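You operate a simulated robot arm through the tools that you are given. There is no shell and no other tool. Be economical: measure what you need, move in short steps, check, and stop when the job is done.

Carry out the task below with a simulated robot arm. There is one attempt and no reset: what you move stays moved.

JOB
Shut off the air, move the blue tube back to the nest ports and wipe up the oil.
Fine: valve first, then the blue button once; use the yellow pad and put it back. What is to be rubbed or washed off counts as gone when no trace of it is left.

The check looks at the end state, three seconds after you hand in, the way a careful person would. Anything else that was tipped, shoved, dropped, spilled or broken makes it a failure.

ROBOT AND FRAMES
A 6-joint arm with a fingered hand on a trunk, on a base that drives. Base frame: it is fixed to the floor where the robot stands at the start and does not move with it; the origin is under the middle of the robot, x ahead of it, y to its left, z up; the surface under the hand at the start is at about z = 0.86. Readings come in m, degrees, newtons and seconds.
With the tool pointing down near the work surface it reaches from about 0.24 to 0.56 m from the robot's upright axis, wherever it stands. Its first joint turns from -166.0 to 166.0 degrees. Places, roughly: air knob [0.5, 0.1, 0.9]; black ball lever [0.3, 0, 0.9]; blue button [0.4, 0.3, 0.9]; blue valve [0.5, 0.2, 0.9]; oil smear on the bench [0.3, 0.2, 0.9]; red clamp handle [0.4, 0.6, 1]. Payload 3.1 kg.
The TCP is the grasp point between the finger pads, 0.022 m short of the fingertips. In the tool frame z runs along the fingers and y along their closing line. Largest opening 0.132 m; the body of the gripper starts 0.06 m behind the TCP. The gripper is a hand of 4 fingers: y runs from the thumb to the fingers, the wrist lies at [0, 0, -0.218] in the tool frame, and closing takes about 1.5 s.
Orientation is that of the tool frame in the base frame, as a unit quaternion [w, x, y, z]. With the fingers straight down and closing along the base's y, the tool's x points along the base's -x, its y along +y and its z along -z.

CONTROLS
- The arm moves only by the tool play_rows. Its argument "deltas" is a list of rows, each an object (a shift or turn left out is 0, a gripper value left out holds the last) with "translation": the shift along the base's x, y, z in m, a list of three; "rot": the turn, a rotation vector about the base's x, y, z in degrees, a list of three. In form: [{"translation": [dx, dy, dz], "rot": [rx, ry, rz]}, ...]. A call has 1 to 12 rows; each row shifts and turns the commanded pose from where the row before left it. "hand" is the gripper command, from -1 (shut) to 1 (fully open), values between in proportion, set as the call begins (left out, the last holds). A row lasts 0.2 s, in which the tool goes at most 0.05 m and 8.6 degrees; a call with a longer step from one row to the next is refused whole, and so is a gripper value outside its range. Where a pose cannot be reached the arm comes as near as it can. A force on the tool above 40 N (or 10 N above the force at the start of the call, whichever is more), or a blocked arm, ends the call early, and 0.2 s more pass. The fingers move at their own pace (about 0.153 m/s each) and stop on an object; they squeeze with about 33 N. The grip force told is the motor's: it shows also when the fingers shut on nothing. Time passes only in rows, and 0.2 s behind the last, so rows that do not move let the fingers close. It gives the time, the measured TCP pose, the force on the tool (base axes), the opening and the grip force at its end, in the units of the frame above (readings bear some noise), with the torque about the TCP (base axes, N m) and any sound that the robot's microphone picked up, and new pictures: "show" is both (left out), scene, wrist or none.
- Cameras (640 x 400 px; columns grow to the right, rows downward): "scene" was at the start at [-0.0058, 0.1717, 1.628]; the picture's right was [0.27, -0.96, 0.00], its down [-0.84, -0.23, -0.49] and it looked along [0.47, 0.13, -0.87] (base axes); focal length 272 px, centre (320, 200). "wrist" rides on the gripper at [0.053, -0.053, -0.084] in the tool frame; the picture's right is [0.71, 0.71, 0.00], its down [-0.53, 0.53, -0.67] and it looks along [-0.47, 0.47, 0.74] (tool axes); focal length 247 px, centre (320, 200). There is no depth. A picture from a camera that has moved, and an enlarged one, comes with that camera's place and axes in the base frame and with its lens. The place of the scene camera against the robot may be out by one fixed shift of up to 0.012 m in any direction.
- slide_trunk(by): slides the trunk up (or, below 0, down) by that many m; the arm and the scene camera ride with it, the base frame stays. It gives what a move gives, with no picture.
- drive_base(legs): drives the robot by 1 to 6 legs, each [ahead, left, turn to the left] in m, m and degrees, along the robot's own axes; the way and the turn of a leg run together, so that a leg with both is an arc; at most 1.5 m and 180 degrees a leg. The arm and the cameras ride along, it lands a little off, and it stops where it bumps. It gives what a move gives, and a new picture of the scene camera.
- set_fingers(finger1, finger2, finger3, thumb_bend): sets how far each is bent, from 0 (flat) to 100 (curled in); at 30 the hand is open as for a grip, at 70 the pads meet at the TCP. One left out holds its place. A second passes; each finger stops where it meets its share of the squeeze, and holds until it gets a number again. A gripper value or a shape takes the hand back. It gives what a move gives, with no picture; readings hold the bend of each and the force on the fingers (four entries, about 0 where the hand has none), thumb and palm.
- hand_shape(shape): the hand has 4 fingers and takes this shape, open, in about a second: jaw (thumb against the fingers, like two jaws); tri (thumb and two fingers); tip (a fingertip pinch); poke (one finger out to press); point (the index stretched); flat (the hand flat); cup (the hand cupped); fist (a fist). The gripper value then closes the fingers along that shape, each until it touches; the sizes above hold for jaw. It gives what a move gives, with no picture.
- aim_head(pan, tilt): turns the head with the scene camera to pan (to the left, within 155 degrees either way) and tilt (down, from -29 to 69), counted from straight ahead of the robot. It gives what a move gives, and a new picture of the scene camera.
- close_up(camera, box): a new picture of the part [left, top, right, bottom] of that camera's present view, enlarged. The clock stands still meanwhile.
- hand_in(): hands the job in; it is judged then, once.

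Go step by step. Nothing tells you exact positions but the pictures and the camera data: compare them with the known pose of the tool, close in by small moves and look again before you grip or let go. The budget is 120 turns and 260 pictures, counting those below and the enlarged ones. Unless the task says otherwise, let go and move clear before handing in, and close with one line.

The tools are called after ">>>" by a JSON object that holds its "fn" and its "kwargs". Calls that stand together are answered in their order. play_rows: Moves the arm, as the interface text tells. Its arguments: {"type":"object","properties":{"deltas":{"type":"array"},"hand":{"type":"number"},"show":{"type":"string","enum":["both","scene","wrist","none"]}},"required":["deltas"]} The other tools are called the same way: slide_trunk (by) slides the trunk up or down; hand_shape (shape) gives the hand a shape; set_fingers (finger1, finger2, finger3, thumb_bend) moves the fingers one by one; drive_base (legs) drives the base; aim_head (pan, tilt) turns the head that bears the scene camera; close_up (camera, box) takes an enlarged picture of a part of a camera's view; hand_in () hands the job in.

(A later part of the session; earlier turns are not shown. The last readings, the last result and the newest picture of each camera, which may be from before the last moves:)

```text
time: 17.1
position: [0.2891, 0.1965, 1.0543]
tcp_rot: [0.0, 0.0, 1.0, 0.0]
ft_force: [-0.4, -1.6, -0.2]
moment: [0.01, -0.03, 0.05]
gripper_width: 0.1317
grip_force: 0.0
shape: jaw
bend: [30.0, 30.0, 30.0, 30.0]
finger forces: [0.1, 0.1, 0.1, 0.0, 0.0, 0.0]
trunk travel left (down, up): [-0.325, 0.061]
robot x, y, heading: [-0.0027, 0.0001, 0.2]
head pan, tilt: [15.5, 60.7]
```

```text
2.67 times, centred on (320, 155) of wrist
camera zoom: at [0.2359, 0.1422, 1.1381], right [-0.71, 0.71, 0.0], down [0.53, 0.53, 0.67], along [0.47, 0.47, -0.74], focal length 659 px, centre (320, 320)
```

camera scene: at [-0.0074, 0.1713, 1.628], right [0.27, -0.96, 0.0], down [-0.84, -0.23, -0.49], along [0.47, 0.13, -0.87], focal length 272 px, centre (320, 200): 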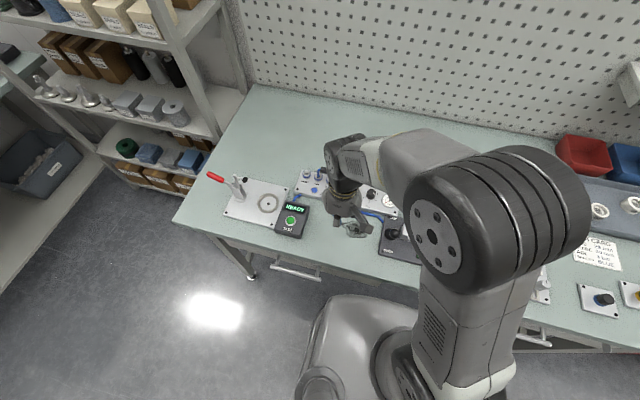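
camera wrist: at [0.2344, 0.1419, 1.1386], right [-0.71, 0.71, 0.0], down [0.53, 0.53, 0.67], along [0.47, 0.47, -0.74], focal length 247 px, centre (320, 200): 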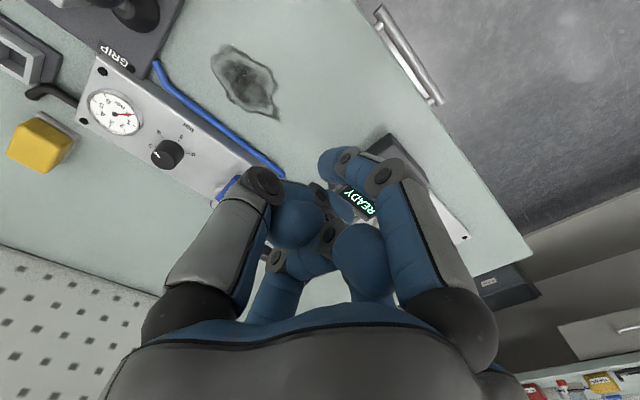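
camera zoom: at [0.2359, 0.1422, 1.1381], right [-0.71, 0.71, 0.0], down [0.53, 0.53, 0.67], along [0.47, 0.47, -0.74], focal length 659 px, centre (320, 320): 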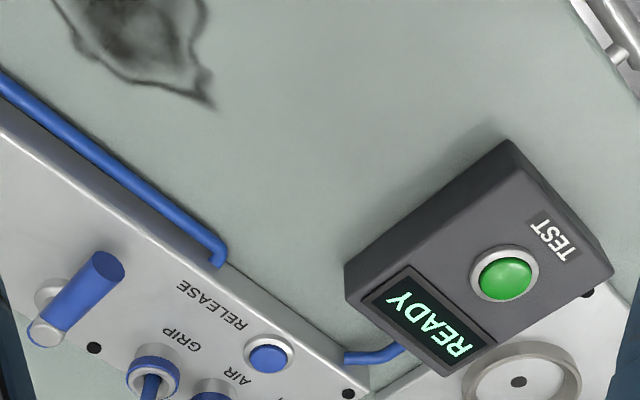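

The handle lies across the board, so the valve is shut. I'll repeat the move with smaller steps.

>>> {"fn": "play_rows", "kwargs": {"deltas": [{}, {}, {}, {}, {}, {"translation": [0.02, 0.01, 0.0], "rot": [0, -8.4, 0]}, {"translation": [0.025, 0.02, 0], "rot": [0, -8.4, 0]}, {"translation": [0.03, 0.02, 0], "rot": [0, -8.2, 0]}, {"translation": [0.03, 0.02, -0.015]}, {"translation": [0.03, 0.02, -0.025]}, {"translation": [0.01, 0.01, -0.015]}, {}], "hand": -1}}

>>> {"fn": "close_up", "kwargs": {"camera": "scene", "box": [260, 130, 420, 230]}}

>>> {"fn": "close_up", "kwargs": {"camera": "wrist", "box": [200, 80, 440, 230]}}

```text
time: 19.7
position: [0.4326, 0.2956, 1.0005]
tcp_rot: [0.216, 0.0, 0.976, 0.001]
ft_force: [0.8, -0.5, -0.5]
moment: [-0.02, -0.01, 0.0]
gripper_width: 0.0
grip_force: 33.0
shape: jaw
bend: [70.0, 70.0, 70.0, 70.0]
finger forces: [0.0, 0.0, 0.0, 0.0, 0.1, 0.0]
trunk travel left (down, up): [-0.325, 0.061]
robot x, y, heading: [-0.0023, 0.0031, 0.1]
head pan, tilt: [15.5, 60.7]
camera scene: at [-0.0059, 0.1716, 1.628], right [0.27, -0.96, 0.0], down [-0.84, -0.23, -0.49], along [0.47, 0.13, -0.87], focal length 272 px, centre (320, 200)
camera wrist: at [0.3497, 0.2418, 1.0527], right [-0.64, 0.71, -0.3], down [0.19, 0.53, 0.83], along [0.74, 0.47, -0.47], focal length 247 px, centre (320, 200)
```

scene: 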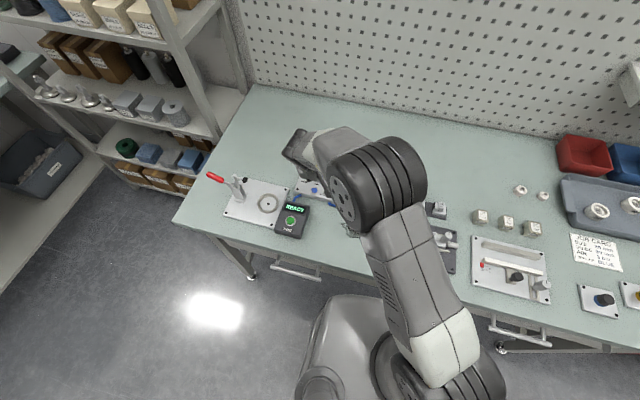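
wrist: 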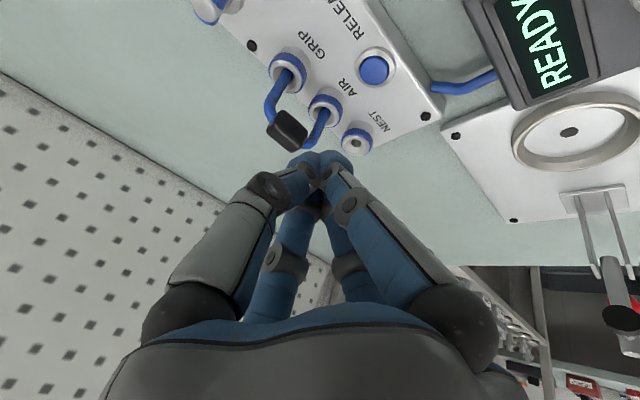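

```text
4.00 times, centred on (340, 180) of scene
camera zoom: at [-0.0059, 0.1716, 1.628], right [0.27, -0.96, 0.0], down [-0.84, -0.23, -0.49], along [0.47, 0.13, -0.87], focal length 1088 px, centre (240, 280)
```

zoom: 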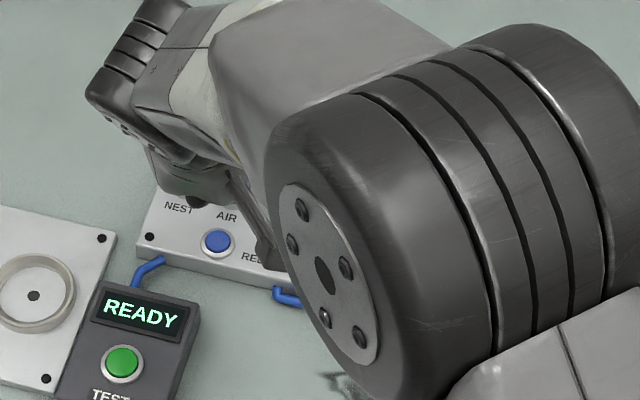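

```text
2.67 times, centred on (320, 155) of wrist
camera zoom: at [0.3497, 0.2418, 1.0527], right [-0.64, 0.71, -0.3], down [0.19, 0.53, 0.83], along [0.74, 0.47, -0.47], focal length 659 px, centre (320, 320)
```

zoom: 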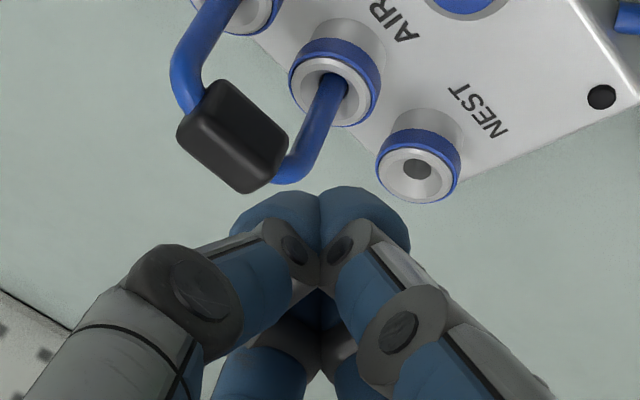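

I'm above the RELEASE button and will descend, then press in small steps.

>>> {"fn": "play_rows", "kwargs": {"deltas": [{"translation": [0.001, 0.002, -0.03]}, {"translation": [0, 0, -0.03]}, {"translation": [0, 0, -0.02]}, {}], "show": "none"}}

>>> {"fn": "close_up", "kwargs": {"camera": "wrist", "box": [200, 60, 440, 210]}}

```text
time: 20.7
position: [0.4337, 0.2971, 0.9216]
tcp_rot: [0.217, 0.0, 0.976, 0.0]
ft_force: [0.0, -0.2, 0.1]
moment: [0.0, 0.01, 0.01]
gripper_width: 0.0
grip_force: 32.9
shape: jaw
bend: [70.0, 70.0, 70.0, 70.0]
finger forces: [0.1, 0.0, 0.0, 0.0, 0.1, 0.0]
trunk travel left (down, up): [-0.325, 0.061]
robot x, y, heading: [0.0029, 0.0026, 0.2]
head pan, tilt: [15.5, 60.7]
```

```text
2.67 times, centred on (320, 135) of wrist
camera zoom: at [0.3507, 0.2437, 0.9739], right [-0.64, 0.71, -0.3], down [0.19, 0.53, 0.83], along [0.74, 0.47, -0.47], focal length 659 px, centre (320, 373)
```

zoom: 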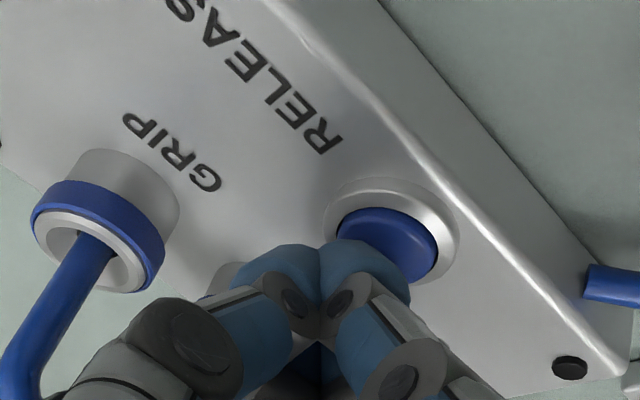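

>>> {"fn": "play_rows", "kwargs": {"deltas": [{"translation": [0, 0, -0.003]}, {"translation": [0, 0, -0.003]}, {"translation": [0, 0, -0.002]}], "show": "none"}}

>>> {"fn": "close_up", "kwargs": {"camera": "wrist", "box": [200, 60, 440, 210]}}

```text
time: 21.5
position: [0.4342, 0.298, 0.9136]
tcp_rot: [0.217, 0.0, 0.976, -0.001]
ft_force: [-0.6, 0.1, 2.4]
moment: [0.02, -0.03, -0.02]
gripper_width: 0.0002
grip_force: 33.0
shape: jaw
bend: [70.0, 70.0, 70.0, 70.0]
finger forces: [0.0, 0.1, 0.1, 0.0, 0.0, 0.0]
trunk travel left (down, up): [-0.325, 0.061]
robot x, y, heading: [0.0017, -0.0017, 0.0]
head pan, tilt: [15.5, 60.7]
heard: click
```

```text
2.67 times, centred on (320, 135) of wrist
camera zoom: at [0.3505, 0.2436, 0.966], right [-0.64, 0.71, -0.3], down [0.19, 0.53, 0.83], along [0.74, 0.47, -0.47], focal length 659 px, centre (320, 373)
```

zoom: 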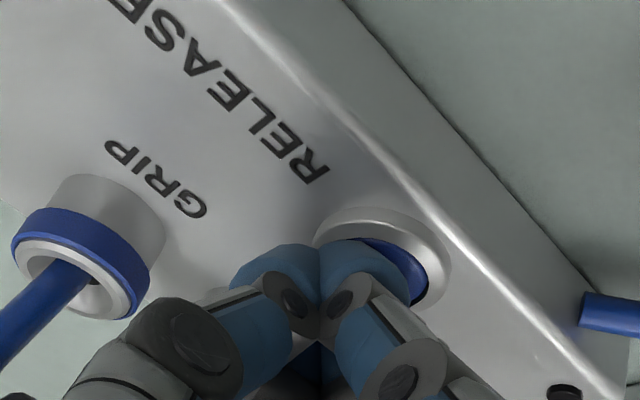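

A click, so the button was pressed once. I'll rise straight up, un-tilt, open the hand and go above the jumper for a look.

>>> {"fn": "play_rows", "kwargs": {"deltas": [{"translation": [0, 0, 0.02]}, {"translation": [0, 0, 0.04]}, {"translation": [0, 0, 0.04]}, {"translation": [0, 0, 0.03], "rot": [0, 8.4, 0]}, {"translation": [-0.03, -0.03, 0], "rot": [0, 8.4, 0]}, {"translation": [-0.03, -0.03, 0], "rot": [0, 8.2, 0]}], "show": "none"}}

>>> {"fn": "play_rows", "kwargs": {"deltas": [{"translation": [-0.025, -0.04, 0.01]}, {}, {}, {}], "hand": 1}}

>>> {"fn": "close_up", "kwargs": {"camera": "wrist", "box": [170, 60, 470, 240]}}

```text
time: 22.9
position: [0.3728, 0.2362, 1.042]
tcp_rot: [-0.001, -0.001, 1.0, 0.001]
ft_force: [0.5, 0.5, 0.3]
moment: [-0.05, -0.01, -0.01]
gripper_width: 0.0
grip_force: 33.1
shape: jaw
bend: [70.0, 70.0, 70.0, 70.0]
finger forces: [0.0, 0.0, 0.0, 0.0, 0.0, 0.1]
trunk travel left (down, up): [-0.325, 0.061]
robot x, y, heading: [-0.0005, 0.0041, 0.2]
head pan, tilt: [15.5, 60.7]
```

```text
time: 23.9
position: [0.3483, 0.1971, 1.0518]
tcp_rot: [0.0, 0.0, 1.0, 0.0]
ft_force: [0.1, 0.4, -0.2]
moment: [0.0, -0.01, 0.02]
gripper_width: 0.1318
grip_force: 0.0
shape: jaw
bend: [30.0, 30.0, 30.0, 30.0]
finger forces: [0.0, 0.1, 0.1, 0.0, 0.0, 0.0]
trunk travel left (down, up): [-0.325, 0.061]
robot x, y, heading: [-0.0015, -0.0021, 0.1]
head pan, tilt: [15.5, 60.7]
camera scene: at [-0.0057, 0.1719, 1.628], right [0.27, -0.96, 0.0], down [-0.84, -0.23, -0.49], along [0.47, 0.13, -0.87], focal length 272 px, centre (320, 200)
camera wrist: at [0.2951, 0.1428, 1.1353], right [-0.71, 0.71, 0.0], down [0.53, 0.53, 0.67], along [0.47, 0.47, -0.74], focal length 247 px, centre (320, 200)
```

scene: 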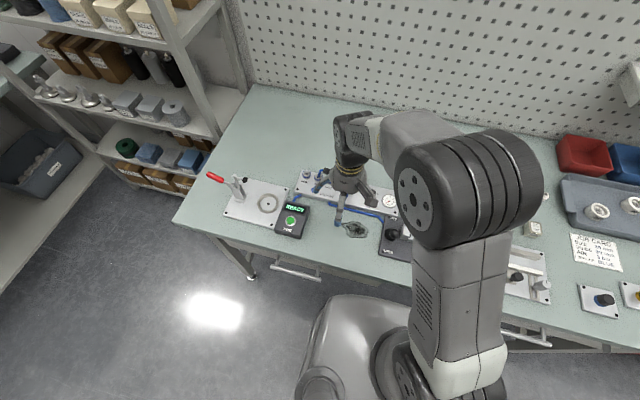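
wrist: 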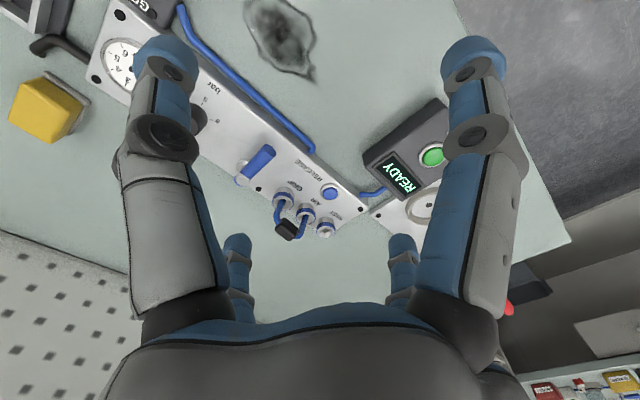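

```text
2.13 times, centred on (320, 150) of wrist
camera zoom: at [0.2951, 0.1428, 1.1353], right [-0.71, 0.71, 0.0], down [0.53, 0.53, 0.67], along [0.47, 0.47, -0.74], focal length 527 px, centre (320, 307)
```

zoom: 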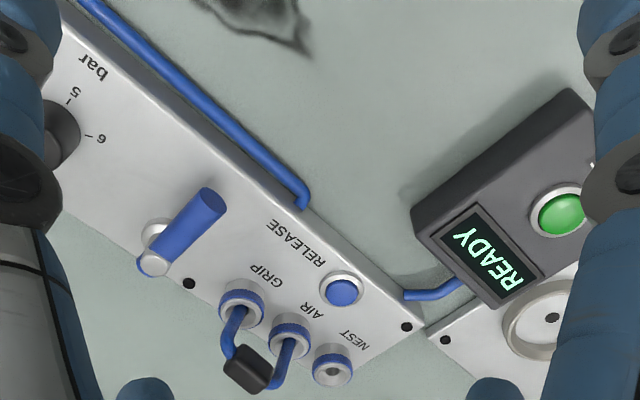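

The button has popped back and the jumper is still in AIR and GRIP. I'll try the tip pinch shape and see which fingers it uses.

>>> {"fn": "hand_shape", "kwargs": {"shape": "tip"}}

>>> {"fn": "play_rows", "kwargs": {"deltas": [{}], "show": "wrist"}}

```text
time: 24.8
position: [0.3473, 0.1966, 1.0525]
tcp_rot: [0.0, -0.001, 1.0, 0.001]
ft_force: [-0.1, 0.5, -0.3]
moment: [0.0, -0.01, 0.04]
gripper_width: 0.1318
grip_force: 0.1
shape: tip
bend: [11.0, 30.0, 11.0, 30.0]
finger forces: [0.0, 0.1, 0.0, 0.0, 0.1, 0.1]
trunk travel left (down, up): [-0.325, 0.061]
robot x, y, heading: [-0.0038, -0.0001, -0.0]
head pan, tilt: [15.5, 60.7]
```

```text
time: 25.2
position: [0.3478, 0.1965, 1.0519]
tcp_rot: [0.0, 0.001, 1.0, 0.0]
ft_force: [-0.3, -0.1, -0.2]
moment: [0.03, 0.0, 0.03]
gripper_width: 0.1319
grip_force: 0.1
shape: tip
bend: [11.0, 30.0, 11.0, 30.0]
finger forces: [0.1, 0.0, 0.1, 0.0, 0.1, 0.0]
trunk travel left (down, up): [-0.325, 0.061]
robot x, y, heading: [0.0008, -0.0011, -0.2]
head pan, tilt: [15.5, 60.7]
camera wrist: at [0.2951, 0.1428, 1.1353], right [-0.71, 0.71, 0.0], down [0.53, 0.53, 0.67], along [0.47, 0.47, -0.74], focal length 247 px, centre (320, 200)
```

wrist: 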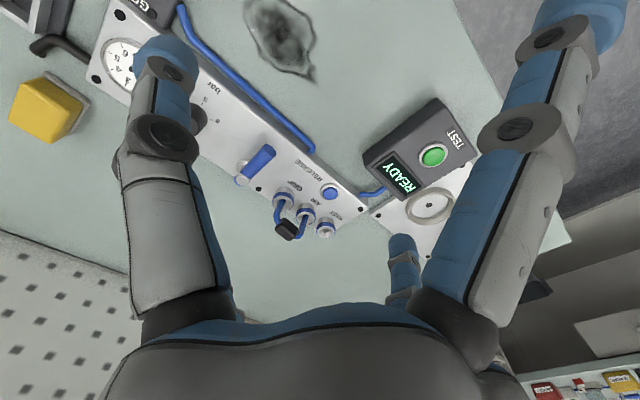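

Tip pinches with thumb and finger2 along y while the other two spread. The jumper's new place is near the reach limit, so I'll drive the base about 0.12 m to the left first.

>>> {"fn": "drive_base", "kwargs": {"legs": [[0, 0.12, 0]]}}

```text
time: 26.4
position: [0.3474, 0.3183, 1.0527]
tcp_rot: [0.0, 0.001, 1.0, 0.0]
ft_force: [-0.1, 0.6, 0.8]
moment: [0.03, -0.01, -0.03]
gripper_width: 0.1319
grip_force: 0.0
shape: tip
bend: [11.0, 30.0, 11.0, 30.0]
finger forces: [0.0, 0.0, 0.0, 0.0, 0.0, 0.0]
trunk travel left (down, up): [-0.325, 0.061]
robot x, y, heading: [0.0017, 0.1196, -0.1]
head pan, tilt: [15.5, 60.7]
camera scene: at [-0.0059, 0.2934, 1.6279], right [0.27, -0.96, 0.0], down [-0.84, -0.23, -0.49], along [0.47, 0.13, -0.87], focal length 272 px, centre (320, 200)
```

scene: 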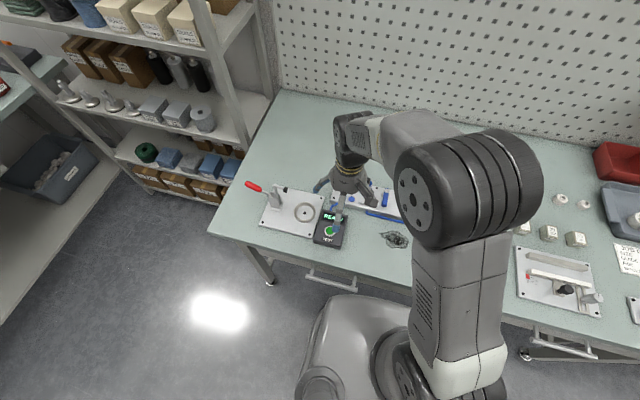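

Next I'll turn the tool -90° about z, so the pinch runs along x, while moving near the jumper.

>>> {"fn": "play_rows", "kwargs": {"deltas": [{"rot": [0, 0, -8.2], "translation": [0.006, -0.003, 0.001]}, {"rot": [0, 0, -8.2], "translation": [0.008, -0.003, 0.001]}, {"rot": [0, 0, -8.2], "translation": [0.008, -0.003, 0.001]}, {"rot": [0, 0, -8.2], "translation": [0.008, -0.003, 0.001]}, {"rot": [0, 0, -8.2], "translation": [0.008, -0.003, 0.001]}, {"rot": [0, 0, -8.2], "translation": [0.008, -0.003, 0.001]}, {"rot": [0, 0, -8.2], "translation": [0.008, -0.003, 0.001]}, {"rot": [0, 0, -8.2], "translation": [0.008, -0.003, 0]}, {"rot": [0, 0, -8.2], "translation": [0.008, -0.003, 0]}, {"rot": [0, 0, -8.2], "translation": [0.008, -0.003, 0]}, {"rot": [0, 0, -8.0], "translation": [0.008, -0.003, 0]}, {}]}}

>>> {"fn": "close_up", "kwargs": {"camera": "wrist", "box": [200, 60, 440, 210]}}

>>> {"fn": "close_up", "kwargs": {"camera": "scene", "box": [300, 130, 460, 230]}}

```text
time: 29.0
position: [0.4328, 0.2835, 1.0591]
tcp_rot: [0.001, 0.708, 0.706, 0.0]
ft_force: [1.1, -0.6, -0.9]
moment: [-0.01, -0.01, 0.03]
gripper_width: 0.1318
grip_force: 0.1
shape: tip
bend: [11.0, 30.0, 11.0, 30.0]
finger forces: [0.0, 0.1, 0.0, 0.1, 0.0, 0.0]
trunk travel left (down, up): [-0.325, 0.061]
robot x, y, heading: [0.0033, 0.1218, 0.1]
head pan, tilt: [15.5, 60.7]
camera scene: at [-0.006, 0.2925, 1.628], right [0.27, -0.96, 0.0], down [-0.84, -0.23, -0.49], along [0.47, 0.13, -0.87], focal length 272 px, centre (320, 200)
camera wrist: at [0.3811, 0.3368, 1.1424], right [0.71, 0.71, 0.0], down [0.52, -0.53, 0.67], along [0.47, -0.47, -0.74], focal length 247 px, centre (320, 200)
```

scene: 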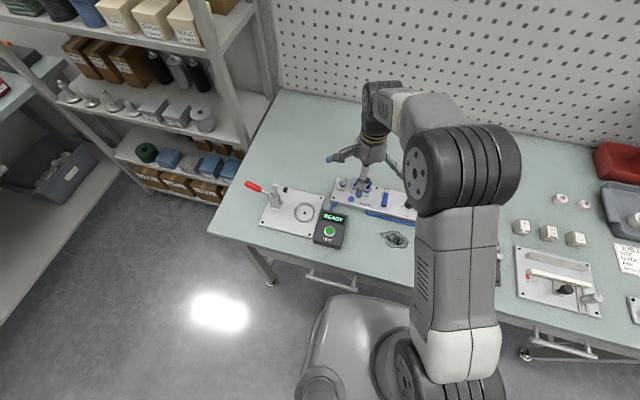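
wrist: 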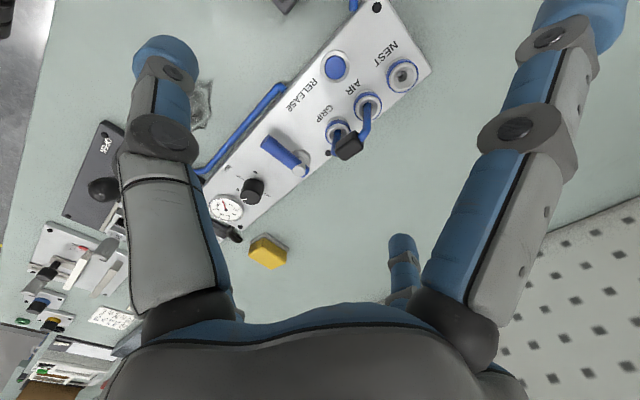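

```text
2.67 times, centred on (320, 135) of wrist
camera zoom: at [0.3811, 0.3368, 1.1424], right [0.71, 0.71, 0.0], down [0.52, -0.53, 0.67], along [0.47, -0.47, -0.74], focal length 659 px, centre (320, 373)
```

zoom: 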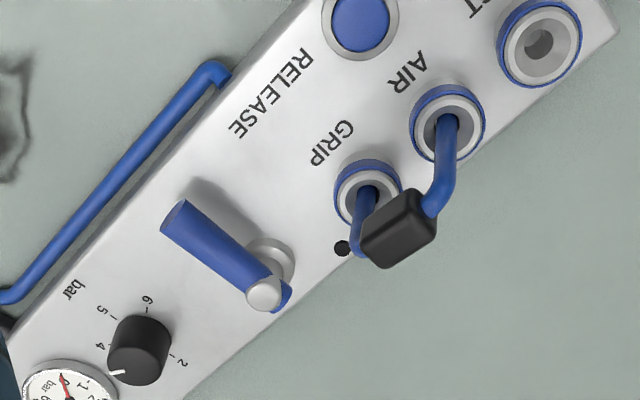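

```text
4.00 times, centred on (380, 180) of scene
camera zoom: at [-0.006, 0.2925, 1.628], right [0.27, -0.96, 0.0], down [-0.84, -0.23, -0.49], along [0.47, 0.13, -0.87], focal length 1088 px, centre (80, 280)
```

zoom: 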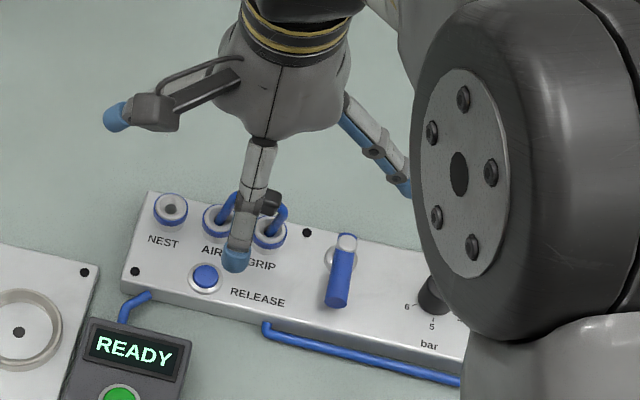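

The ports are at x≈0.483 and y≈0.262/0.303/0.343, and the jumper's grip block is near (0.482, 0.281, 0.937). I'll move above it with the fingers straddling in x.

>>> {"fn": "play_rows", "kwargs": {"deltas": [{"translation": [0.025, -0.001, -0.02]}, {"translation": [0.0242, -0.0015, -0.03]}, {"translation": [0, 0, -0.03]}, {}]}}

>>> {"fn": "close_up", "kwargs": {"camera": "wrist", "box": [230, 40, 470, 190]}}

>>> {"fn": "close_up", "kwargs": {"camera": "scene", "box": [300, 130, 460, 230]}}

```text
time: 30.0
position: [0.4839, 0.2816, 0.9778]
tcp_rot: [0.001, 0.707, 0.707, 0.001]
ft_force: [-0.2, 0.2, -0.2]
moment: [0.0, 0.0, 0.0]
gripper_width: 0.132
grip_force: 0.1
shape: tip
bend: [11.0, 30.0, 11.0, 30.0]
finger forces: [0.1, 0.0, 0.0, 0.0, 0.0, 0.0]
trunk travel left (down, up): [-0.325, 0.061]
robot x, y, heading: [0.0011, 0.1208, 0.0]
head pan, tilt: [15.5, 60.7]
camera scene: at [-0.0058, 0.2923, 1.628], right [0.27, -0.96, 0.0], down [-0.84, -0.23, -0.49], along [0.47, 0.13, -0.87], focal length 272 px, centre (320, 200)
camera wrist: at [0.4308, 0.3349, 1.0613], right [0.71, 0.71, 0.0], down [0.53, -0.53, 0.67], along [0.47, -0.47, -0.74], focal length 247 px, centre (320, 200)
```

scene: 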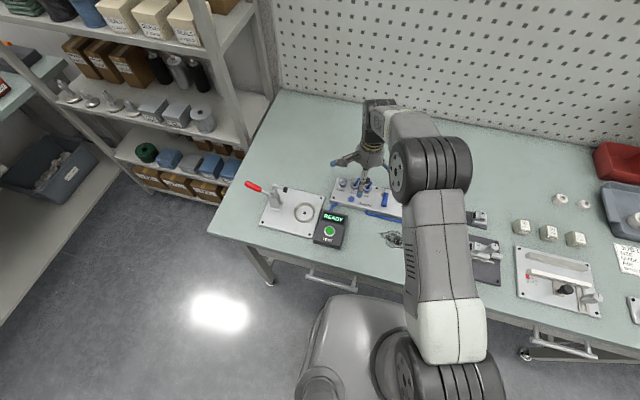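
wrist: 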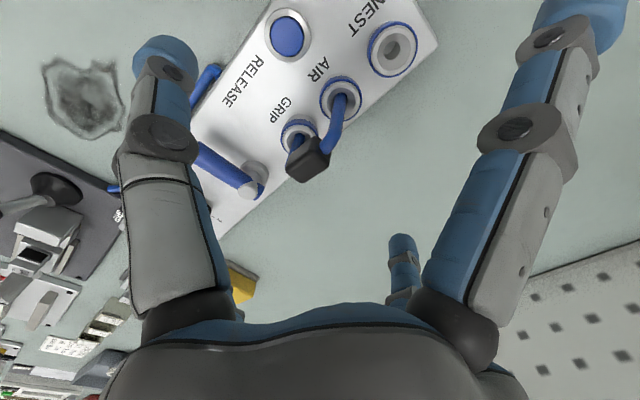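

```text
2.67 times, centred on (350, 115) of wrist
camera zoom: at [0.4308, 0.3349, 1.0613], right [0.71, 0.71, 0.0], down [0.53, -0.53, 0.67], along [0.47, -0.47, -0.74], focal length 659 px, centre (240, 427)
```

zoom: 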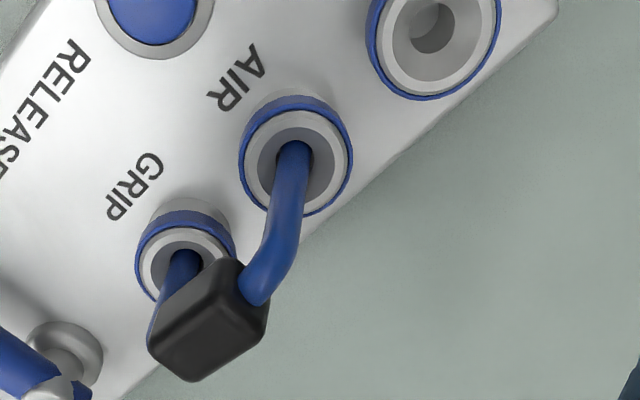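

```text
4.00 times, centred on (380, 180) of scene
camera zoom: at [-0.0058, 0.2923, 1.628], right [0.27, -0.96, 0.0], down [-0.84, -0.23, -0.49], along [0.47, 0.13, -0.87], focal length 1088 px, centre (80, 280)
```

zoom: 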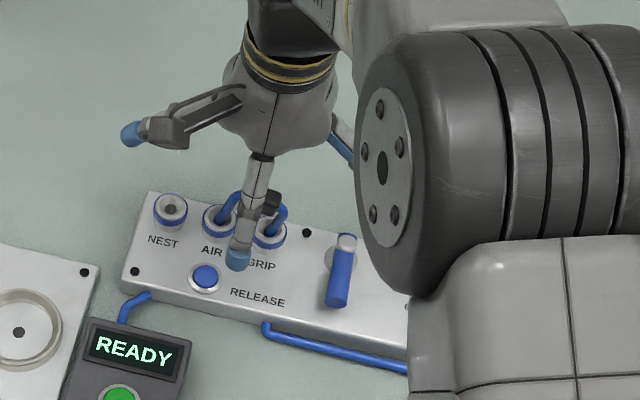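

The pitch is 0.041 m. I'll descend to z≈0.941 and close the pinch on the block.

>>> {"fn": "play_rows", "kwargs": {"deltas": [{"translation": [-0.002, -0.002, -0.02]}, {"translation": [0, 0, -0.017]}, {}], "show": "none"}}

>>> {"fn": "play_rows", "kwargs": {"deltas": [{}, {}, {}, {}, {}, {}, {}], "hand": -1}}

>>> {"fn": "close_up", "kwargs": {"camera": "wrist", "box": [200, 60, 440, 210]}}

>>> {"fn": "close_up", "kwargs": {"camera": "scene", "box": [300, 130, 460, 230]}}

```text
time: 30.8
position: [0.4815, 0.2804, 0.9427]
tcp_rot: [0.0, 0.707, 0.707, -0.001]
ft_force: [0.2, -0.7, 0.6]
moment: [-0.01, 0.0, 0.01]
gripper_width: 0.1318
grip_force: 0.0
shape: tip
bend: [11.0, 30.0, 11.0, 30.0]
finger forces: [0.0, 0.0, 0.0, 0.0, 0.1, 0.0]
trunk travel left (down, up): [-0.325, 0.061]
robot x, y, heading: [-0.0034, 0.1209, 0.0]
head pan, tilt: [15.5, 60.7]
```

```text
time: 32.4
position: [0.4807, 0.2805, 0.9424]
tcp_rot: [0.0, 0.707, 0.707, 0.0]
ft_force: [0.7, -0.9, 0.3]
moment: [0.02, -0.01, 0.01]
gripper_width: 0.0055
grip_force: 33.0
shape: tip
bend: [27.0, 73.0, 27.0, 68.0]
finger forces: [0.0, 0.1, 0.0, 0.1, 0.0, 0.0]
trunk travel left (down, up): [-0.325, 0.061]
robot x, y, heading: [0.0014, 0.1225, 0.1]
head pan, tilt: [15.5, 60.7]
camera scene: at [-0.0058, 0.2924, 1.628], right [0.27, -0.96, 0.0], down [-0.84, -0.23, -0.49], along [0.47, 0.13, -0.87], focal length 272 px, centre (320, 200)
camera wrist: at [0.4286, 0.3326, 1.0253], right [0.71, 0.71, 0.0], down [0.53, -0.53, 0.67], along [0.47, -0.47, -0.74], focal length 247 px, centre (320, 200)
```

scene: 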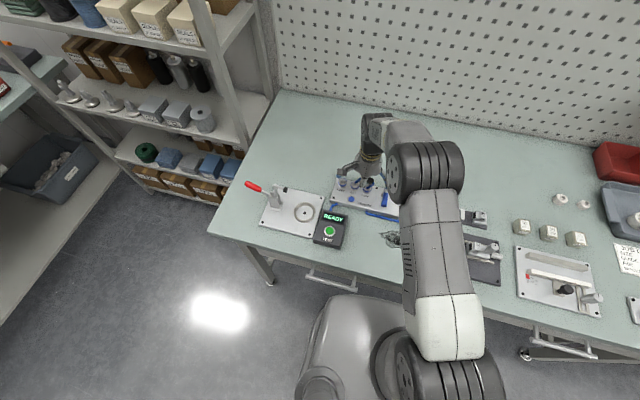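
wrist: 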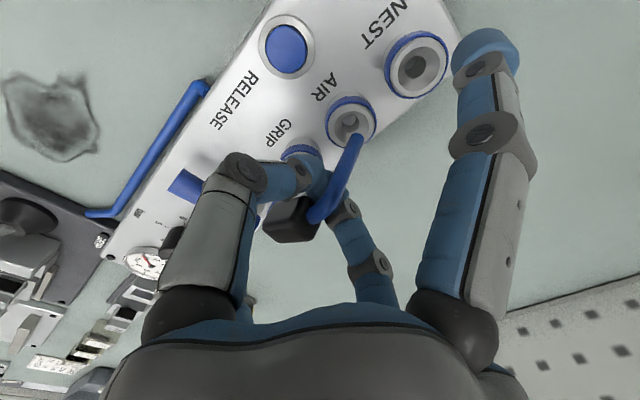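

```text
2.67 times, centred on (320, 135) of wrist
camera zoom: at [0.4286, 0.3326, 1.0253], right [0.71, 0.71, 0.0], down [0.53, -0.53, 0.67], along [0.47, -0.47, -0.74], focal length 659 px, centre (320, 373)
```

zoom: 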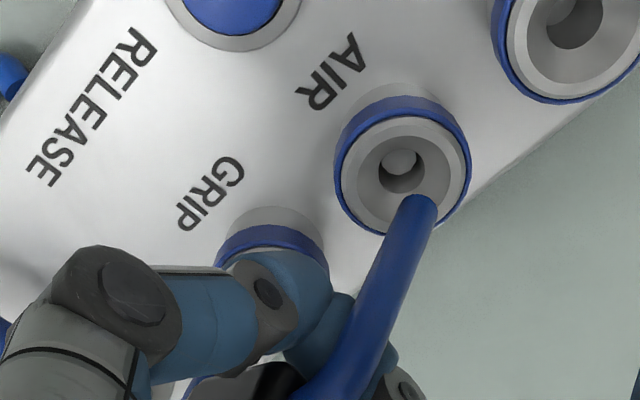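

```text
4.00 times, centred on (380, 180) of scene
camera zoom: at [-0.0058, 0.2924, 1.628], right [0.27, -0.96, 0.0], down [-0.84, -0.23, -0.49], along [0.47, 0.13, -0.87], focal length 1088 px, centre (80, 280)
```

zoom: 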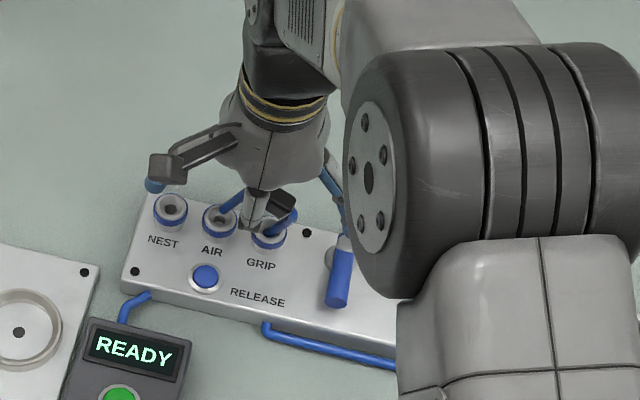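

The pinch closed too low, and the jumper has come out of its ports and is riding on the fingers. I'll look carefully before moving.

>>> {"fn": "close_up", "kwargs": {"camera": "wrist", "box": [200, 120, 440, 270]}}

>>> {"fn": "close_up", "kwargs": {"camera": "scene", "box": [335, 160, 399, 200]}}

```text
2.67 times, centred on (320, 195) of wrist
camera zoom: at [0.4286, 0.3326, 1.0253], right [0.71, 0.71, 0.0], down [0.53, -0.53, 0.67], along [0.47, -0.47, -0.74], focal length 659 px, centre (320, 213)
```

zoom: 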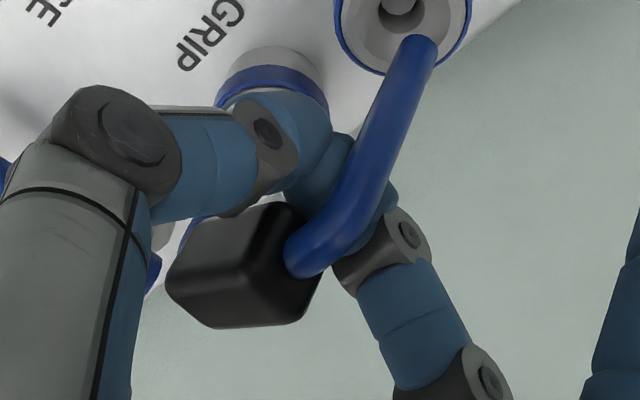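

```text
10.00 times, centred on (367, 180) of scene
camera zoom: at [-0.0058, 0.2924, 1.628], right [0.27, -0.96, 0.0], down [-0.84, -0.23, -0.49], along [0.47, 0.13, -0.87], focal length 2720 px, centre (-150, 400)
```

zoom: 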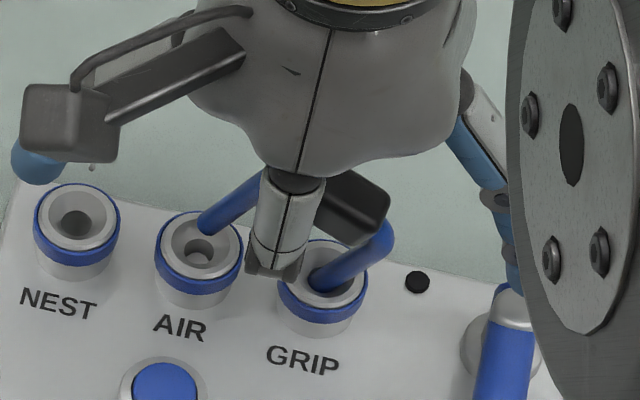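

The GRIP leg is still in its port, but the AIR leg was lifted about 15 mm with the fingers under the block. I'll ease the fingers apart a little so it settles back down.

>>> {"fn": "play_rows", "kwargs": {"deltas": [{}, {}, {}], "hand": -0.7, "show": "wrist"}}

>>> {"fn": "close_up", "kwargs": {"camera": "scene", "box": [335, 160, 399, 200]}}

>>> {"fn": "close_up", "kwargs": {"camera": "wrist", "box": [200, 100, 440, 250]}}

```text
time: 33.2
position: [0.48, 0.2805, 0.9411]
tcp_rot: [0.0, 0.707, 0.707, 0.001]
ft_force: [-0.6, -0.8, -0.2]
moment: [-0.04, 0.0, 0.01]
gripper_width: 0.0198
grip_force: 0.0
shape: tip
bend: [11.0, 76.0, 11.0, 70.0]
finger forces: [0.1, 0.0, 0.0, 0.1, 0.1, 0.0]
trunk travel left (down, up): [-0.325, 0.061]
robot x, y, heading: [-0.0005, 0.1225, 0.1]
head pan, tilt: [15.5, 60.7]
camera wrist: at [0.4286, 0.3327, 1.0253], right [0.71, 0.71, 0.0], down [0.53, -0.53, 0.67], along [0.47, -0.47, -0.74], focal length 247 px, centre (320, 200)
```

wrist: 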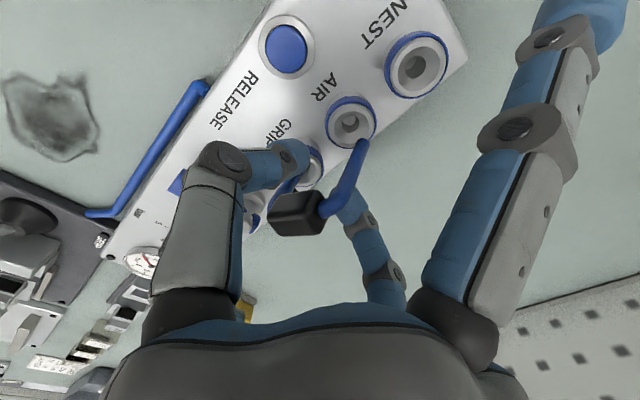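

```text
10.00 times, centred on (367, 180) of scene
camera zoom: at [-0.0058, 0.2924, 1.628], right [0.27, -0.96, 0.0], down [-0.84, -0.23, -0.49], along [0.47, 0.13, -0.87], focal length 2720 px, centre (-150, 400)
```

zoom: 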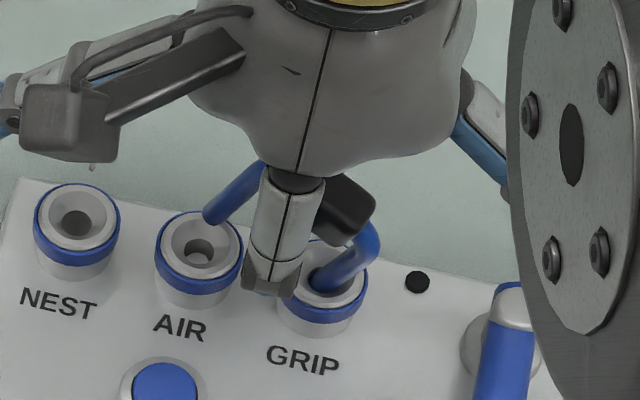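

```text
2.67 times, centred on (320, 175) of wrist
camera zoom: at [0.4286, 0.3327, 1.0253], right [0.71, 0.71, 0.0], down [0.53, -0.53, 0.67], along [0.47, -0.47, -0.74], focal length 659 px, centre (320, 267)
```

zoom: 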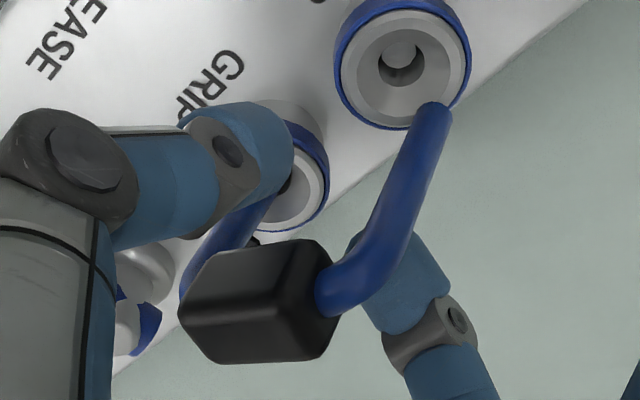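

The jumper is tilted about its GRIP leg towards -y, its block at y≈0.264. I'll use the two side fingers, which swing along y, to centre and right it, starting part way.

>>> {"fn": "set_fingers", "kwargs": {"finger1": 42, "finger3": 42}}

>>> {"fn": "close_up", "kwargs": {"camera": "scene", "box": [335, 160, 399, 200]}}

>>> {"fn": "close_up", "kwargs": {"camera": "wrist", "box": [200, 100, 440, 250]}}

```text
time: 34.2
position: [0.4808, 0.2802, 0.9427]
tcp_rot: [0.0, 0.707, 0.707, 0.0]
ft_force: [0.2, -0.1, 0.2]
moment: [-0.02, 0.0, 0.02]
gripper_width: 0.041
grip_force: 0.1
shape: fingers
bend: [42.0, 76.0, 42.0, 70.0]
finger forces: [0.0, 0.0, 0.0, 0.0, 0.0, 0.0]
trunk travel left (down, up): [-0.325, 0.061]
robot x, y, heading: [-0.0011, 0.1208, -0.1]
head pan, tilt: [15.5, 60.7]
```

```text
10.00 times, centred on (367, 180) of scene
camera zoom: at [-0.0058, 0.2924, 1.628], right [0.27, -0.96, 0.0], down [-0.84, -0.23, -0.49], along [0.47, 0.13, -0.87], focal length 2720 px, centre (-150, 400)
```

zoom: 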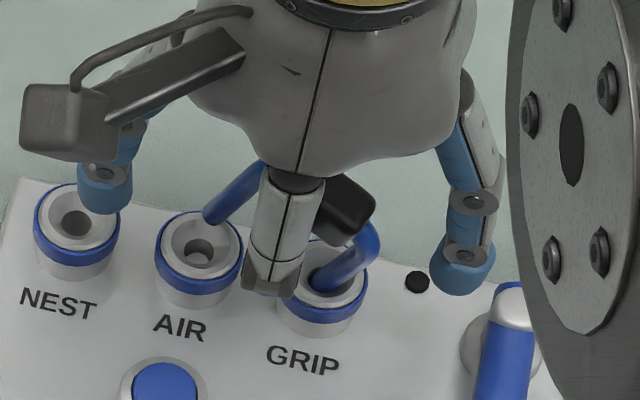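

```text
2.67 times, centred on (320, 175) of wrist
camera zoom: at [0.4286, 0.3326, 1.0253], right [0.71, 0.71, 0.0], down [0.53, -0.53, 0.67], along [0.47, -0.47, -0.74], focal length 659 px, centre (320, 267)
```

zoom: 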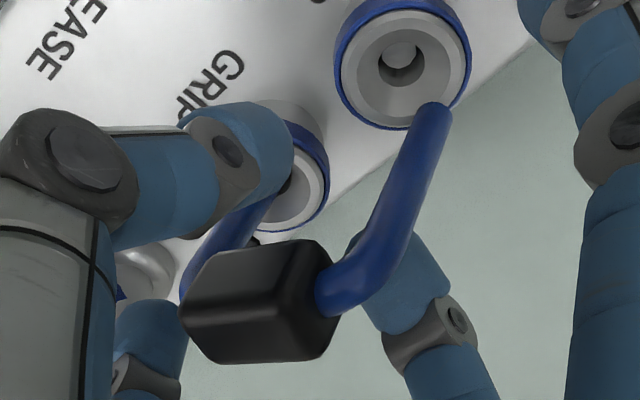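

Good, nothing has been disturbed so far. I'll close the side fingers further in steps.

>>> {"fn": "set_fingers", "kwargs": {"finger1": 50, "finger3": 50}}

>>> {"fn": "close_up", "kwargs": {"camera": "scene", "box": [335, 160, 399, 200]}}

>>> {"fn": "close_up", "kwargs": {"camera": "wrist", "box": [200, 100, 440, 250]}}

```text
time: 35.2
position: [0.482, 0.2807, 0.9425]
tcp_rot: [0.0, 0.707, 0.707, 0.001]
ft_force: [0.5, -0.3, 0.7]
moment: [0.03, -0.03, 0.0]
gripper_width: 0.0287
grip_force: 0.1
shape: fingers
bend: [50.0, 76.0, 50.0, 70.0]
finger forces: [0.0, 0.1, 0.0, 0.1, 0.0, 0.0]
trunk travel left (down, up): [-0.325, 0.061]
robot x, y, heading: [0.0022, 0.1204, 0.0]
head pan, tilt: [15.5, 60.7]
```

```text
10.00 times, centred on (367, 180) of scene
camera zoom: at [-0.0058, 0.2924, 1.628], right [0.27, -0.96, 0.0], down [-0.84, -0.23, -0.49], along [0.47, 0.13, -0.87], focal length 2720 px, centre (-150, 400)
```

zoom: 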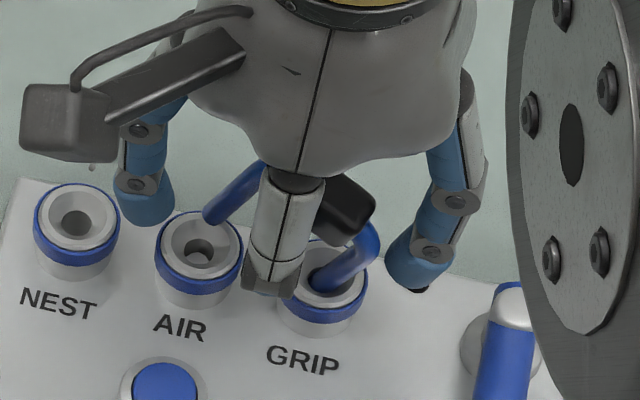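

```text
2.67 times, centred on (320, 175) of wrist
camera zoom: at [0.4286, 0.3326, 1.0253], right [0.71, 0.71, 0.0], down [0.53, -0.53, 0.67], along [0.47, -0.47, -0.74], focal length 659 px, centre (320, 267)
```

zoom: 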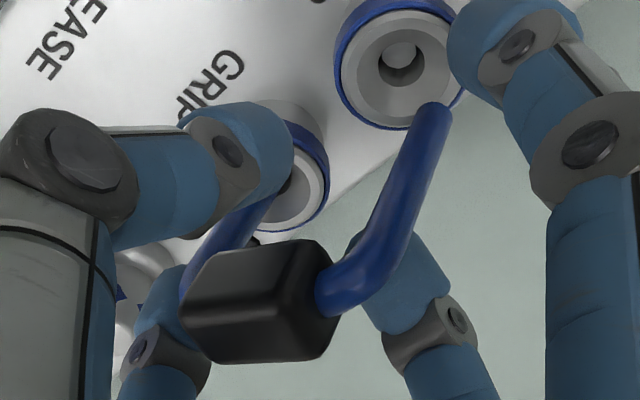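

>>> {"fn": "set_fingers", "kwargs": {"finger1": 54, "finger3": 57}}

>>> {"fn": "close_up", "kwargs": {"camera": "scene", "box": [335, 160, 399, 200]}}

>>> {"fn": "close_up", "kwargs": {"camera": "wrist", "box": [200, 100, 440, 250]}}

```text
time: 36.2
position: [0.4809, 0.2813, 0.9422]
tcp_rot: [0.0, 0.707, 0.707, 0.0]
ft_force: [0.2, 0.4, 0.3]
moment: [0.01, 0.02, 0.0]
gripper_width: 0.0224
grip_force: 0.2
shape: fingers
bend: [54.0, 76.0, 56.0, 70.0]
finger forces: [0.0, 0.2, 0.1, 0.0, 0.0, 0.0]
trunk travel left (down, up): [-0.325, 0.061]
robot x, y, heading: [-0.005, 0.1186, -0.1]
head pan, tilt: [15.5, 60.7]
```

```text
10.00 times, centred on (367, 180) of scene
camera zoom: at [-0.0057, 0.2924, 1.628], right [0.27, -0.96, 0.0], down [-0.84, -0.23, -0.49], along [0.47, 0.13, -0.87], focal length 2720 px, centre (-150, 400)
```

zoom: 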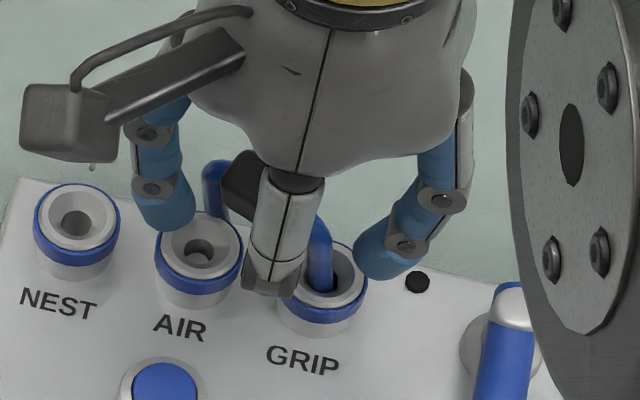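

```text
2.67 times, centred on (320, 175) of wrist
camera zoom: at [0.4286, 0.3326, 1.0253], right [0.71, 0.71, 0.0], down [0.53, -0.53, 0.67], along [0.47, -0.47, -0.74], focal length 659 px, centre (320, 267)
```

zoom: 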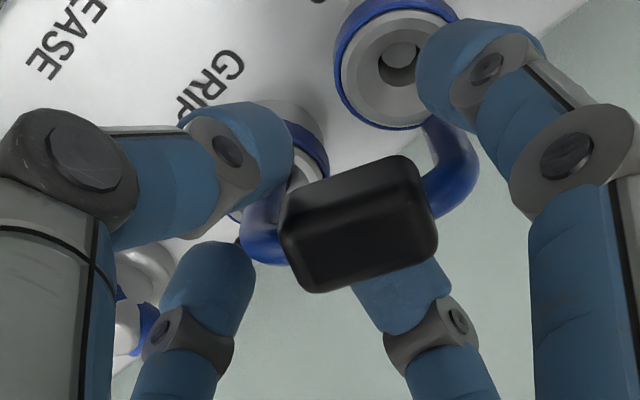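

The jumper now stands upright between the fingers. I'll squeeze it along y with the side fingers.

>>> {"fn": "set_fingers", "kwargs": {"finger1": 60, "finger3": 60}}

>>> {"fn": "close_up", "kwargs": {"camera": "scene", "box": [335, 160, 399, 200]}}

>>> {"fn": "close_up", "kwargs": {"camera": "wrist", "box": [200, 100, 440, 250]}}

```text
time: 37.2
position: [0.4815, 0.2805, 0.9413]
tcp_rot: [0.0, 0.707, 0.707, 0.0]
ft_force: [-0.2, -0.2, 0.2]
moment: [0.0, 0.0, -0.01]
gripper_width: 0.0147
grip_force: 1.0
shape: fingers
bend: [59.0, 76.0, 60.0, 70.0]
finger forces: [0.5, 0.5, 0.2, 0.0, 0.1, 0.0]
trunk travel left (down, up): [-0.325, 0.061]
robot x, y, heading: [0.0008, 0.1212, 0.0]
head pan, tilt: [15.5, 60.7]
```

```text
10.00 times, centred on (367, 180) of scene
camera zoom: at [-0.0058, 0.2924, 1.628], right [0.27, -0.96, 0.0], down [-0.84, -0.23, -0.49], along [0.47, 0.13, -0.87], focal length 2720 px, centre (-150, 400)
```

zoom: 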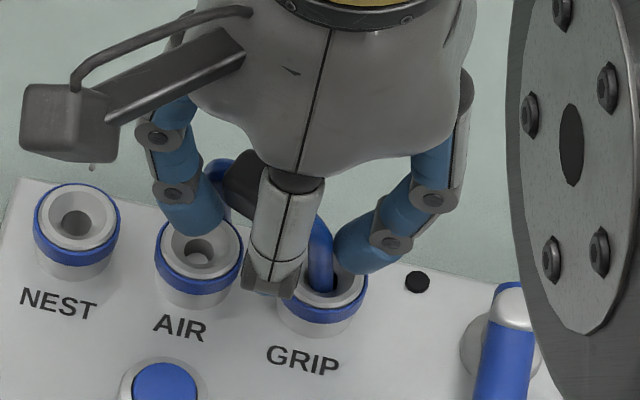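

```text
2.67 times, centred on (320, 175) of wrist
camera zoom: at [0.4286, 0.3326, 1.0253], right [0.71, 0.71, 0.0], down [0.53, -0.53, 0.67], along [0.47, -0.47, -0.74], focal length 659 px, centre (320, 267)
```

zoom: 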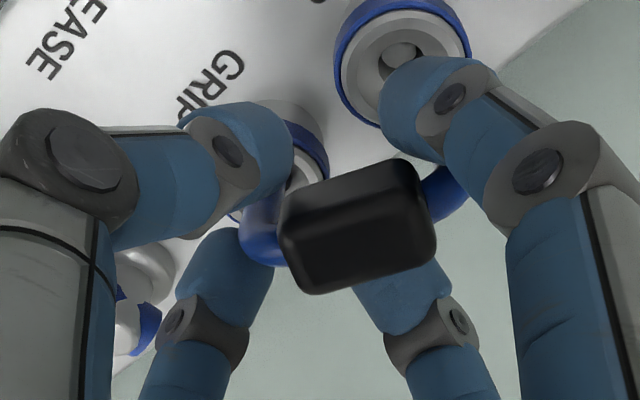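

The jumper is yawed by about 15°, with its AIR leg towards +x. I'll loosen slightly and yaw the hand -15° to match before squeezing.

>>> {"fn": "set_fingers", "kwargs": {"finger1": 56, "finger3": 57}}

>>> {"fn": "play_rows", "kwargs": {"deltas": [{"rot": [0, 0, -7.5], "translation": [0.002, 0, 0]}, {"rot": [0, 0, -7.5], "translation": [0.002, 0, 0]}], "show": "none"}}

>>> {"fn": "close_up", "kwargs": {"camera": "scene", "box": [335, 160, 399, 200]}}

>>> {"fn": "close_up", "kwargs": {"camera": "wrist", "box": [200, 100, 440, 250]}}

```text
time: 38.2
position: [0.4814, 0.2799, 0.9416]
tcp_rot: [0.0, 0.707, 0.707, 0.0]
ft_force: [0.1, -0.3, 0.1]
moment: [0.0, 0.05, 0.01]
gripper_width: 0.0189
grip_force: 0.2
shape: fingers
bend: [56.0, 76.0, 56.0, 70.0]
finger forces: [0.0, 0.2, 0.1, 0.0, 0.0, 0.0]
trunk travel left (down, up): [-0.325, 0.061]
robot x, y, heading: [0.0011, 0.1224, -0.1]
head pan, tilt: [15.5, 60.7]
```

```text
time: 38.8
position: [0.4852, 0.2803, 0.9427]
tcp_rot: [0.001, 0.794, 0.608, 0.0]
ft_force: [0.6, 0.0, 0.0]
moment: [0.0, 0.05, 0.0]
gripper_width: 0.0186
grip_force: 0.0
shape: fingers
bend: [56.0, 76.0, 56.0, 70.0]
finger forces: [0.0, 0.1, 0.2, 0.0, 0.1, 0.0]
trunk travel left (down, up): [-0.325, 0.061]
robot x, y, heading: [-0.0029, 0.1193, 0.2]
head pan, tilt: [15.5, 60.7]
```

```text
10.00 times, centred on (367, 180) of scene
camera zoom: at [-0.0058, 0.2925, 1.628], right [0.27, -0.96, 0.0], down [-0.84, -0.23, -0.49], along [0.47, 0.13, -0.87], focal length 2720 px, centre (-150, 400)
```

zoom: 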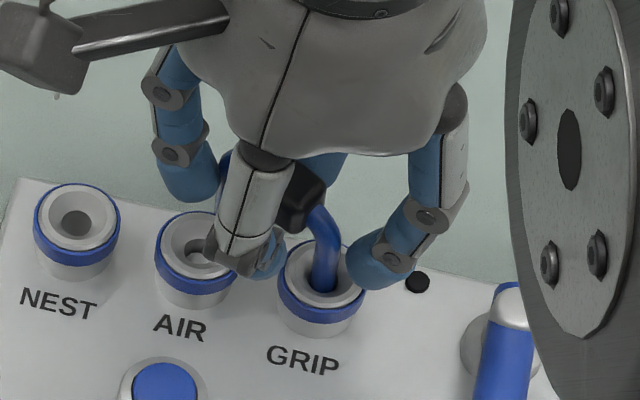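

```text
2.67 times, centred on (320, 175) of wrist
camera zoom: at [0.4483, 0.3445, 1.0254], right [0.87, 0.5, 0.0], down [0.37, -0.65, 0.67], along [0.33, -0.58, -0.74], focal length 659 px, centre (320, 267)
```

zoom: 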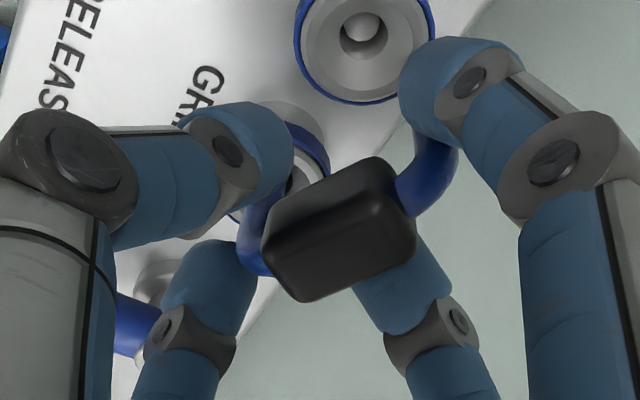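

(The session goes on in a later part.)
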